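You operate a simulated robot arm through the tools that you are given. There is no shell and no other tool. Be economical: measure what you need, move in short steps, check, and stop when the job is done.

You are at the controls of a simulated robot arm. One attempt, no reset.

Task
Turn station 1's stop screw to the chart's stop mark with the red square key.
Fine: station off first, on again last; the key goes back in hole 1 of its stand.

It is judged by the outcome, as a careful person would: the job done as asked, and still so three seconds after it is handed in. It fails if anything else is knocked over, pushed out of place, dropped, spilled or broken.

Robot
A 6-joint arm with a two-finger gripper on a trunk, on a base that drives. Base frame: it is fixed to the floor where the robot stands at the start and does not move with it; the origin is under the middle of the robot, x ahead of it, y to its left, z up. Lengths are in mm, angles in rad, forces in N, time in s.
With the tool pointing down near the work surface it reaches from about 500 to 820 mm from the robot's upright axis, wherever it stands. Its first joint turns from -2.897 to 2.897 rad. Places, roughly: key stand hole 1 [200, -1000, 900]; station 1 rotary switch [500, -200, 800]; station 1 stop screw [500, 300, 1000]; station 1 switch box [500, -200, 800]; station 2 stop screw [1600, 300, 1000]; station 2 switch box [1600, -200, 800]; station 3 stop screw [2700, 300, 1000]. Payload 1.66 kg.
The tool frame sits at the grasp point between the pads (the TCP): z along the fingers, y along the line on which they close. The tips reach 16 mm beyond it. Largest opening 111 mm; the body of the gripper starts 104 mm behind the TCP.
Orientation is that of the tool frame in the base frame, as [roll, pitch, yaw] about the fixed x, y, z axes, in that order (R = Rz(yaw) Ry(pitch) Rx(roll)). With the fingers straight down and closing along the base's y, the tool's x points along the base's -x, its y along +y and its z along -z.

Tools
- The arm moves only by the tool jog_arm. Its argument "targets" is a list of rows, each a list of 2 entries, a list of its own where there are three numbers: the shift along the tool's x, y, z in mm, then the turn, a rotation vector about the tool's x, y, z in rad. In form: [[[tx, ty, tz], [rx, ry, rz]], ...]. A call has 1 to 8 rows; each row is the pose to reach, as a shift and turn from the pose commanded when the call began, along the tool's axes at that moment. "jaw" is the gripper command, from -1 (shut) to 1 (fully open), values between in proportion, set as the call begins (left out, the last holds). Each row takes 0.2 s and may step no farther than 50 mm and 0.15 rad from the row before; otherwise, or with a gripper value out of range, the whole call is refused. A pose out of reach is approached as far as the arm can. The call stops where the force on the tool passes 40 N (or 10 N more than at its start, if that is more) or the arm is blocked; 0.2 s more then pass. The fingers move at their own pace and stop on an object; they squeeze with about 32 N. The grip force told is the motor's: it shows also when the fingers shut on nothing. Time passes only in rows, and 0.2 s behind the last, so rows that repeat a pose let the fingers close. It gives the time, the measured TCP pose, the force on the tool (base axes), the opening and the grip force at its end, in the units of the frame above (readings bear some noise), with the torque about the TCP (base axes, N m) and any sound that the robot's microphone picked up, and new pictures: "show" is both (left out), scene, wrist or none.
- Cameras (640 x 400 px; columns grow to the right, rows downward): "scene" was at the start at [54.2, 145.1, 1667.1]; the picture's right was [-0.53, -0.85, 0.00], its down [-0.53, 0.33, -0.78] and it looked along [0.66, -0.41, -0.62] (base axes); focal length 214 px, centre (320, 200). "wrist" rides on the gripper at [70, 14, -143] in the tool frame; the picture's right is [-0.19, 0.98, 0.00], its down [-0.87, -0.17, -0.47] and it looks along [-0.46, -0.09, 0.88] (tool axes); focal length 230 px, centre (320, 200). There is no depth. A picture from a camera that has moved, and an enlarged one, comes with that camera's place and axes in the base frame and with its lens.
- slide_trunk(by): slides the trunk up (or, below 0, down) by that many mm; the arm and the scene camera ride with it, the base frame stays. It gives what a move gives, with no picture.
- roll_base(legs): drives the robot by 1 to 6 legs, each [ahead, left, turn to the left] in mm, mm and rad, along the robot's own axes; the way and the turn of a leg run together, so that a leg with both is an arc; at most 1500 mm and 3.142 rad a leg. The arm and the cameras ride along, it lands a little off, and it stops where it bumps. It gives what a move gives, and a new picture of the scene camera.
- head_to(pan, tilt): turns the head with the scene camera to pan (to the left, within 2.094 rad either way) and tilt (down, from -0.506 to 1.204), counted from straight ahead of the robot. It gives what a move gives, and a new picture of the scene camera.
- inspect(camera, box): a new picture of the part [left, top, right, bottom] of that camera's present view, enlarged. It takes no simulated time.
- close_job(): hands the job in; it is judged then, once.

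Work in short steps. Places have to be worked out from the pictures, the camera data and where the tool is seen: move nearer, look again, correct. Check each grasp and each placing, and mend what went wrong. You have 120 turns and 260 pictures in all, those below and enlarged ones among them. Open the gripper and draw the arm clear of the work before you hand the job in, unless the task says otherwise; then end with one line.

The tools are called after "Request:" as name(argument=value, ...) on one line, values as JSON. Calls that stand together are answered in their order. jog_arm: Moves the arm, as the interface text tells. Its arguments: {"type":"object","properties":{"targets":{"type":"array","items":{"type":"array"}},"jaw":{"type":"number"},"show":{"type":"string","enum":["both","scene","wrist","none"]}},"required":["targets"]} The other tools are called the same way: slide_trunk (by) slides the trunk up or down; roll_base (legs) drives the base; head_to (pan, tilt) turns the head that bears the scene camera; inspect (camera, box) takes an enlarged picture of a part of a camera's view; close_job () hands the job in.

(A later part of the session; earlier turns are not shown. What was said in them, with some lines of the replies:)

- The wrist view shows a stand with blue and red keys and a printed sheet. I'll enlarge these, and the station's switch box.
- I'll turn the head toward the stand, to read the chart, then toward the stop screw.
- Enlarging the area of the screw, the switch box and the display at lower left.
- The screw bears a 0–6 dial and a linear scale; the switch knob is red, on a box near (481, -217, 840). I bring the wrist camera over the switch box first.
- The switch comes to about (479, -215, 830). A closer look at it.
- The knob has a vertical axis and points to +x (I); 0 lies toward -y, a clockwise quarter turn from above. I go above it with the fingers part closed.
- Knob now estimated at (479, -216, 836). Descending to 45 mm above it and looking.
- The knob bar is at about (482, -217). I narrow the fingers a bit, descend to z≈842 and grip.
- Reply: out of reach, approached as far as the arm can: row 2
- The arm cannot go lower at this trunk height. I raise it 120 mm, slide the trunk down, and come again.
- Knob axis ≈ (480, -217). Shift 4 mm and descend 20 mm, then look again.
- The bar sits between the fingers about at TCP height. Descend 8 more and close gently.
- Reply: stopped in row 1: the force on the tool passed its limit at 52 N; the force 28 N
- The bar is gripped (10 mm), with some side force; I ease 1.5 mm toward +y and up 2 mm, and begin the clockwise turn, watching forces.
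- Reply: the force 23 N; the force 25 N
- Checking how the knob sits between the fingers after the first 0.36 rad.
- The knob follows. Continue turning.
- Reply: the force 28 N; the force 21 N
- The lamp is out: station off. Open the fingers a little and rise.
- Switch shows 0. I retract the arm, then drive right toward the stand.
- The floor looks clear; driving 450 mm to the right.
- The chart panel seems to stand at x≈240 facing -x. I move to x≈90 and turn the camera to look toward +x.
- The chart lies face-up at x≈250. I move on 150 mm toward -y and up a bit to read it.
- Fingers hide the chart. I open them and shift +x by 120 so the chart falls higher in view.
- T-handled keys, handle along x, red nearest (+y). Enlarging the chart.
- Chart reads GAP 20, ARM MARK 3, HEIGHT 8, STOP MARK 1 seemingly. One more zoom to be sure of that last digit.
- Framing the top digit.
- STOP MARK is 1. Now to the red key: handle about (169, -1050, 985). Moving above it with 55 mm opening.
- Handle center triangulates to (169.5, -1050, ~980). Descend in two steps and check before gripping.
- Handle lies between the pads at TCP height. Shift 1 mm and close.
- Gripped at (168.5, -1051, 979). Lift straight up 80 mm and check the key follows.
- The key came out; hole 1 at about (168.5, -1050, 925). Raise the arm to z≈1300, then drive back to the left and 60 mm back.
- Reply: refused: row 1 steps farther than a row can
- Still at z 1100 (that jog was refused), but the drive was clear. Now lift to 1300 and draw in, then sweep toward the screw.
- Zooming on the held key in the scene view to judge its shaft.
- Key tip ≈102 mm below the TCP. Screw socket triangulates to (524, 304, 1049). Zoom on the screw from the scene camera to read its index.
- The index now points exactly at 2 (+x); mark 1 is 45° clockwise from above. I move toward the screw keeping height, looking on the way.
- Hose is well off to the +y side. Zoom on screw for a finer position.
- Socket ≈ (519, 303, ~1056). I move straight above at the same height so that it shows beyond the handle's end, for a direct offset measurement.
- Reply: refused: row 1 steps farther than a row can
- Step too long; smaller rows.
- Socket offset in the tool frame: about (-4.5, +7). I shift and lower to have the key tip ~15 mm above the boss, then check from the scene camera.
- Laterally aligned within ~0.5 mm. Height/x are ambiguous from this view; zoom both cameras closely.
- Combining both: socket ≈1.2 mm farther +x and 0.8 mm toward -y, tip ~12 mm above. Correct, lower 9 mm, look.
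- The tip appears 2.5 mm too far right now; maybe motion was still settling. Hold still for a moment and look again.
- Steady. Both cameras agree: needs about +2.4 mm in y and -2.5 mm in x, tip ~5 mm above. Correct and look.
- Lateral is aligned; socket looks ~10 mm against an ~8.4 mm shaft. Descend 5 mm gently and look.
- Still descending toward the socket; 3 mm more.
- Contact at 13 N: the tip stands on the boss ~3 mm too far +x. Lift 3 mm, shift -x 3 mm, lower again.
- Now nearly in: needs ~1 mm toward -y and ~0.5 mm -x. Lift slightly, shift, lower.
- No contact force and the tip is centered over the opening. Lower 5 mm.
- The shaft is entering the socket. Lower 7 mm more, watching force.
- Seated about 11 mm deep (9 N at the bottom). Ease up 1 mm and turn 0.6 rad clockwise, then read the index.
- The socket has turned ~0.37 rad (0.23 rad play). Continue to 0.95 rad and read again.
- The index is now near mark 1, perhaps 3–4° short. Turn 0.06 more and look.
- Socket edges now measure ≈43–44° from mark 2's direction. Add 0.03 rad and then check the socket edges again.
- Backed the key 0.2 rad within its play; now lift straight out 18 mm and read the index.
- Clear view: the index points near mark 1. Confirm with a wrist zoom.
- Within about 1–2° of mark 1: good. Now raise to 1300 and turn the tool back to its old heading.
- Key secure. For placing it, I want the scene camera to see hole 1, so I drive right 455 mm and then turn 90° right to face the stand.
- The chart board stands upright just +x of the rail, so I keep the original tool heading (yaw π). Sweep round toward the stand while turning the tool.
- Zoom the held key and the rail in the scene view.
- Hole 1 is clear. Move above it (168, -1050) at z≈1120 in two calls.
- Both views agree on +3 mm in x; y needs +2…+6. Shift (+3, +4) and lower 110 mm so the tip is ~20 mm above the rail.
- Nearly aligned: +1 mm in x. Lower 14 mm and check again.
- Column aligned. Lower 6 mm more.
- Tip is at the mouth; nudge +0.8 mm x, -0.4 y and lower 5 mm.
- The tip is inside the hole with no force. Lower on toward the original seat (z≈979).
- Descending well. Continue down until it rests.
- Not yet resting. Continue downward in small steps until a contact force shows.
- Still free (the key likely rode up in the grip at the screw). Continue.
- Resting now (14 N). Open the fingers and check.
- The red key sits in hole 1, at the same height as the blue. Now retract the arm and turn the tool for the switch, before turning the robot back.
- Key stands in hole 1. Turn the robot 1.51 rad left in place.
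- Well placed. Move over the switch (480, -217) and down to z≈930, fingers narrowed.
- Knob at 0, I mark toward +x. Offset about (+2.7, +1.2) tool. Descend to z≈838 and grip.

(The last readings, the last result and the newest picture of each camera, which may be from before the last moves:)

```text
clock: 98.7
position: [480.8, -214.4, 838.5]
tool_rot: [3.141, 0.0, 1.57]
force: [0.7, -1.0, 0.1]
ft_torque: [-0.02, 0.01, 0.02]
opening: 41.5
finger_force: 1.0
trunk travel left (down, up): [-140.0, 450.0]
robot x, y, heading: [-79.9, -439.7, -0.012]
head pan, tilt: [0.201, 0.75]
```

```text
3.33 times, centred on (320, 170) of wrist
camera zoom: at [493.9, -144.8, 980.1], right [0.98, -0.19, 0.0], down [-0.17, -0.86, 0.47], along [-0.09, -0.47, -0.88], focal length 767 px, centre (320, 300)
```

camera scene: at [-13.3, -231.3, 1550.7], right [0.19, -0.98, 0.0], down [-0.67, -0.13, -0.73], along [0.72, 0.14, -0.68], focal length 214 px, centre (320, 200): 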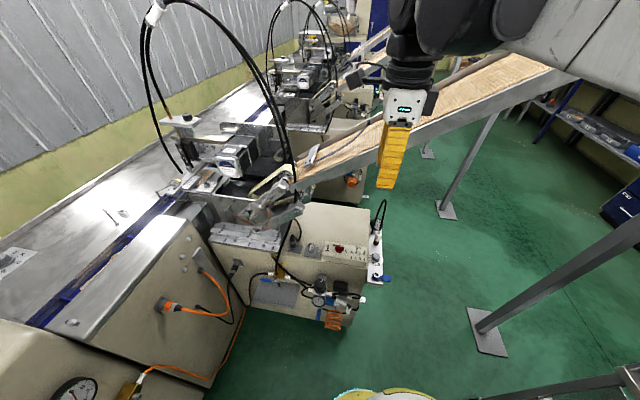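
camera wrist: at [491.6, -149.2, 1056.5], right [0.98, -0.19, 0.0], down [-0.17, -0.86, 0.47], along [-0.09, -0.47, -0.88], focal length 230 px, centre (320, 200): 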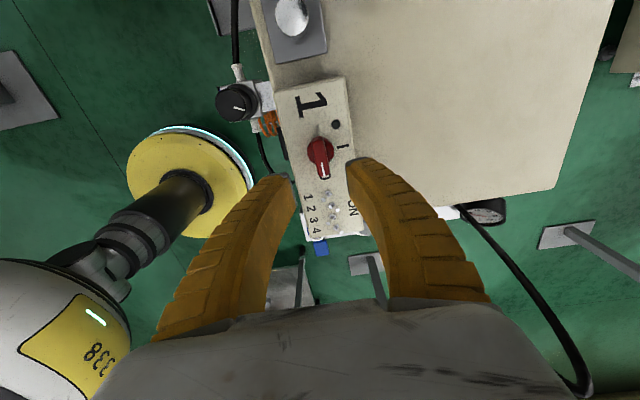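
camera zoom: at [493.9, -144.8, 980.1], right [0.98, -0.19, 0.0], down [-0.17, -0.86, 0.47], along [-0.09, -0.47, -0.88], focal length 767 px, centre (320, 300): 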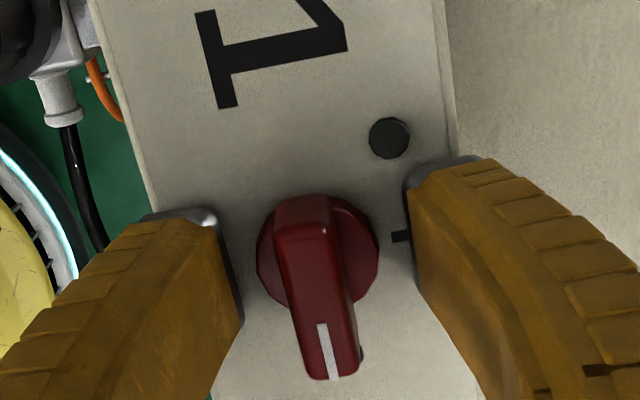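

Well centered. Close on the knob and turn counter-clockwise in stages.

Request:
jog_arm(targets=[[[0, 0, 1], [0, 0, 0]], [[0, 0, 1], [0, 0, 0]], [[0, 0, 1], [0, 0, 0]]], jaw=-1, show="none")

Request:
jog_arm(targets=[[[0, 0, 0], [0, 0, -0.13]], [[0, 0, 0], [0, 0, -0.26]], [[0, 0, 0], [0, 0, -0.39]], [[0, 0, 0], [0, 0, -0.52]], [[0, 0, 0], [0, 0, -0.65]], [[0, 0, 0], [0, 0, -0.78]]], show="none")

Request:
inspect(camera="wrist", box=[240, 110, 400, 230])

```text
clock: 99.5
position: [480.0, -212.4, 836.9]
tool_rot: [3.138, 0.0, 1.572]
force: [-7.0, 2.5, 8.8]
ft_torque: [0.06, 0.05, 0.0]
opening: 9.0
finger_force: 33.3
trunk travel left (down, up): [-140.0, 450.0]
robot x, y, heading: [-80.6, -437.9, -0.01]
head pan, tilt: [0.201, 0.75]
```

```text
clock: 100.9
position: [479.8, -213.6, 837.0]
tool_rot: [-3.141, 0.002, 2.356]
force: [-26.6, 13.1, 8.9]
ft_torque: [0.2, 0.3, 0.0]
opening: 9.4
finger_force: 34.0
trunk travel left (down, up): [-140.0, 450.0]
robot x, y, heading: [-79.1, -439.5, -0.012]
head pan, tilt: [0.201, 0.75]
```

```text
3.33 times, centred on (320, 170) of wrist
camera zoom: at [438.8, -156.2, 979.4], right [0.83, 0.56, 0.0], down [0.49, -0.73, 0.48], along [0.27, -0.39, -0.88], focal length 767 px, centre (320, 300)
```

zoom: 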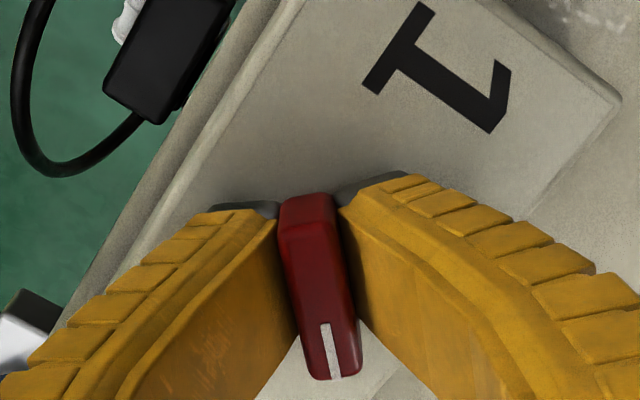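

Knob follows; side force 27 N, so I ease 1 mm that way and finish the turn.

Request:
jog_arm(targets=[[[1, -0.4, 0], [0, 0, -0.1]], [[1, -0.4, 0], [0, 0, -0.23]], [[1, -0.4, 0], [0, 0, -0.36]], [[1, -0.4, 0], [0, 0, -0.49]], [[1, -0.4, 0], [0, 0, -0.62]], [[1, -0.4, 0], [0, 0, -0.75]], [[1, -0.4, 0], [0, 0, -0.8]]], show="wrist")

Request:
inspect(camera="wrist", box=[240, 110, 400, 230])

```text
clock: 102.5
position: [478.0, -213.4, 836.1]
tool_rot: [-3.137, 0.003, -3.131]
force: [-19.7, 6.3, 8.4]
ft_torque: [0.04, -0.05, -0.17]
opening: 9.4
finger_force: 33.9
trunk travel left (down, up): [-140.0, 450.0]
robot x, y, heading: [-80.5, -441.8, -0.012]
head pan, tilt: [0.201, 0.75]
camera wrist: at [408.3, -203.4, 979.1], right [0.18, 0.98, 0.0], down [0.87, -0.16, 0.48], along [0.47, -0.09, -0.88], focal length 230 px, centre (320, 200)
```

wrist: 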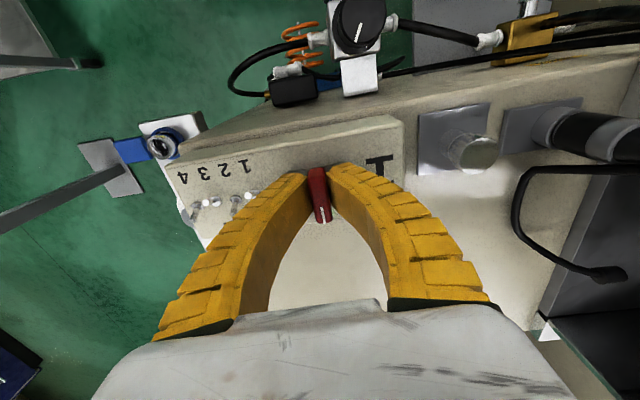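

```text
3.33 times, centred on (320, 170) of wrist
camera zoom: at [408.3, -203.4, 979.1], right [0.18, 0.98, 0.0], down [0.87, -0.16, 0.48], along [0.47, -0.09, -0.88], focal length 767 px, centre (320, 300)
```

zoom: 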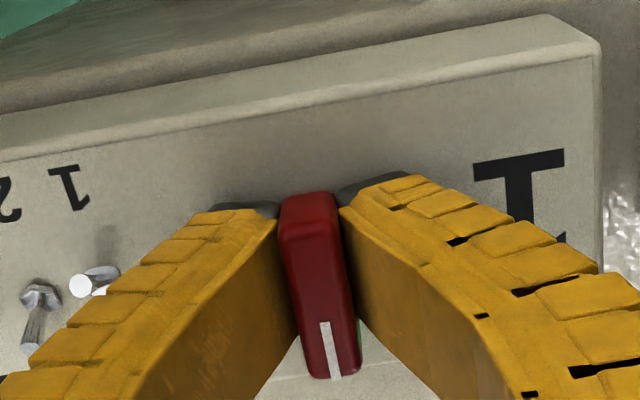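

Turned to I. Open modestly and rise, then check the lamp.

Request:
jog_arm(targets=[[[0, 0, 0], [0, 0, 0]], [[0, 0, 0], [0, 0, 0]]], jaw=-0.4, show="none")

Request:
jog_arm(targets=[[[0, 0, -40], [0, 0, 0]], [[0, 0, -80], [0, 0, 0]], [[0, 0, -120], [0, 0, 0]], [[0, 0, -165], [0, 0, 0]], [[0, 0, -210], [0, 0, 0]], [[0, 0, -255], [0, 0, 0]]], show="both")

Request:
inspect(camera="wrist", box=[230, 70, 390, 170])

```text
clock: 103.1
position: [479.9, -215.3, 835.3]
tool_rot: [-3.141, 0.002, -3.132]
force: [0.2, -2.1, 0.3]
ft_torque: [0.07, 0.02, 0.0]
opening: 31.7
finger_force: 1.4
trunk travel left (down, up): [-140.0, 450.0]
robot x, y, heading: [-77.9, -437.2, -0.016]
head pan, tilt: [0.201, 0.75]
```

```text
clock: 104.5
position: [481.7, -215.6, 1089.8]
tool_rot: [-3.141, 0.003, -3.134]
force: [1.3, 0.8, -0.4]
ft_torque: [0.02, 0.0, 0.0]
opening: 36.1
finger_force: 1.5
trunk travel left (down, up): [-140.0, 450.0]
robot x, y, heading: [-78.2, -438.2, -0.013]
head pan, tilt: [0.201, 0.75]
camera scene: at [-13.5, -231.6, 1550.7], right [0.19, -0.98, 0.0], down [-0.67, -0.13, -0.73], along [0.72, 0.14, -0.68], focal length 214 px, centre (320, 200)
camera wrist: at [411.4, -204.5, 1234.0], right [0.18, 0.98, 0.0], down [0.87, -0.16, 0.47], along [0.47, -0.09, -0.88], focal length 230 px, centre (320, 200)
```

scene: 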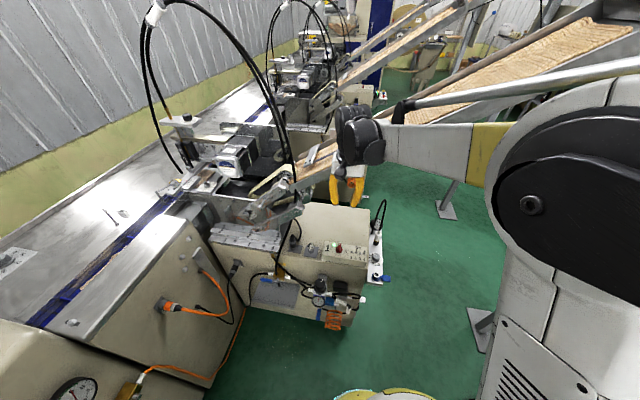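
wrist: 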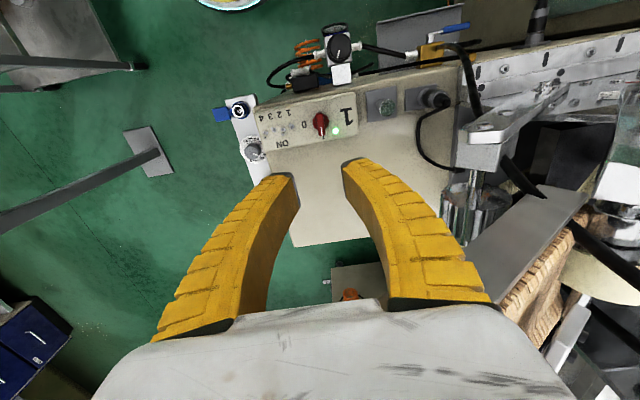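

```text
4.00 times, centred on (310, 120) of wrist
camera zoom: at [411.4, -204.5, 1234.0], right [0.18, 0.98, 0.0], down [0.87, -0.16, 0.47], along [0.47, -0.09, -0.88], focal length 920 px, centre (360, 520)
```

zoom: 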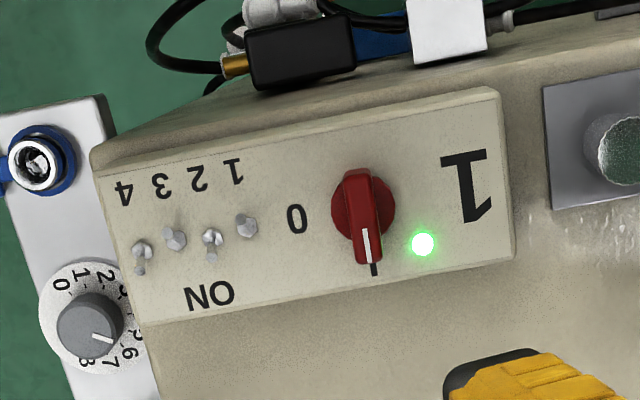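

Lamp lit, knob at I. A final look at the screw's index before handing in, while retracting the arm.

Request:
jog_arm(targets=[[[30, -20, -30], [0, 0, 0]], [[60, -40, -60], [0, 0, 0]], [[95, -60, -90], [0, 0, 0]], [[125, -80, -120], [0, 0, 0]], [[155, -100, -150], [0, 0, 0]]], jaw=1, show="none")

Request:
inspect(camera="scene", box=[176, 165, 240, 205])

```text
refused: row 3 steps farther than a row can; nothing moved
```

```text
10.00 times, centred on (208, 185) of scene
camera zoom: at [-13.5, -231.6, 1550.7], right [0.19, -0.98, 0.0], down [-0.67, -0.13, -0.73], along [0.72, 0.14, -0.68], focal length 2145 px, centre (1440, 350)
```

zoom: 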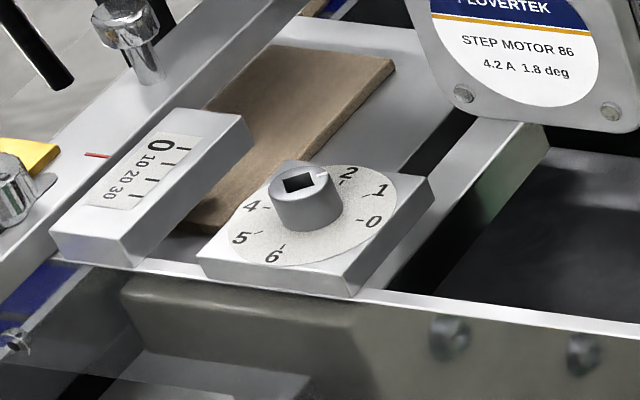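

The index lines up with mark 1. Retract the arm with shorter steps.

Request:
jog_arm(targets=[[[30, -20, -30], [0, 0, 0]], [[58, -40, -58], [0, 0, 0]], [[86, -60, -86], [0, 0, 0]], [[114, -80, -114], [0, 0, 0]], [[142, -100, -142], [0, 0, 0]]], jaw=1, show="scene")

```text
clock: 105.7
position: [338.9, -315.1, 1231.1]
tool_rot: [-3.139, 0.003, -3.129]
force: [0.1, 1.3, -0.2]
ft_torque: [0.0, 0.02, 0.0]
opening: 110.8
finger_force: 0.1
trunk travel left (down, up): [-140.0, 450.0]
robot x, y, heading: [-78.9, -436.7, -0.006]
head pan, tilt: [0.201, 0.75]
camera scene: at [-14.1, -231.7, 1550.8], right [0.19, -0.98, 0.0], down [-0.67, -0.13, -0.73], along [0.72, 0.14, -0.68], focal length 214 px, centre (320, 200)
```

scene: 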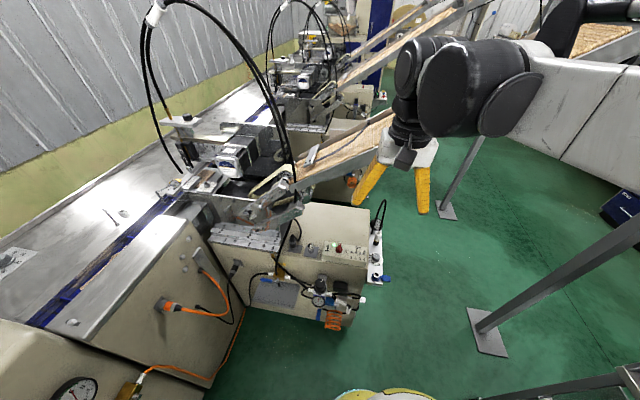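

Everything is in place: screw at 1, key in hole 1, station on, gripper open and arm clear. Handing in.

Request:
close_job()

```text
The job is handed in.
```

Station 1's stop screw now points at mark 1, the chart's stop mark, to within about 2° by the camera pictures; the station was switched off first and is on again (lamp lit), and the red key is back in hole 1.
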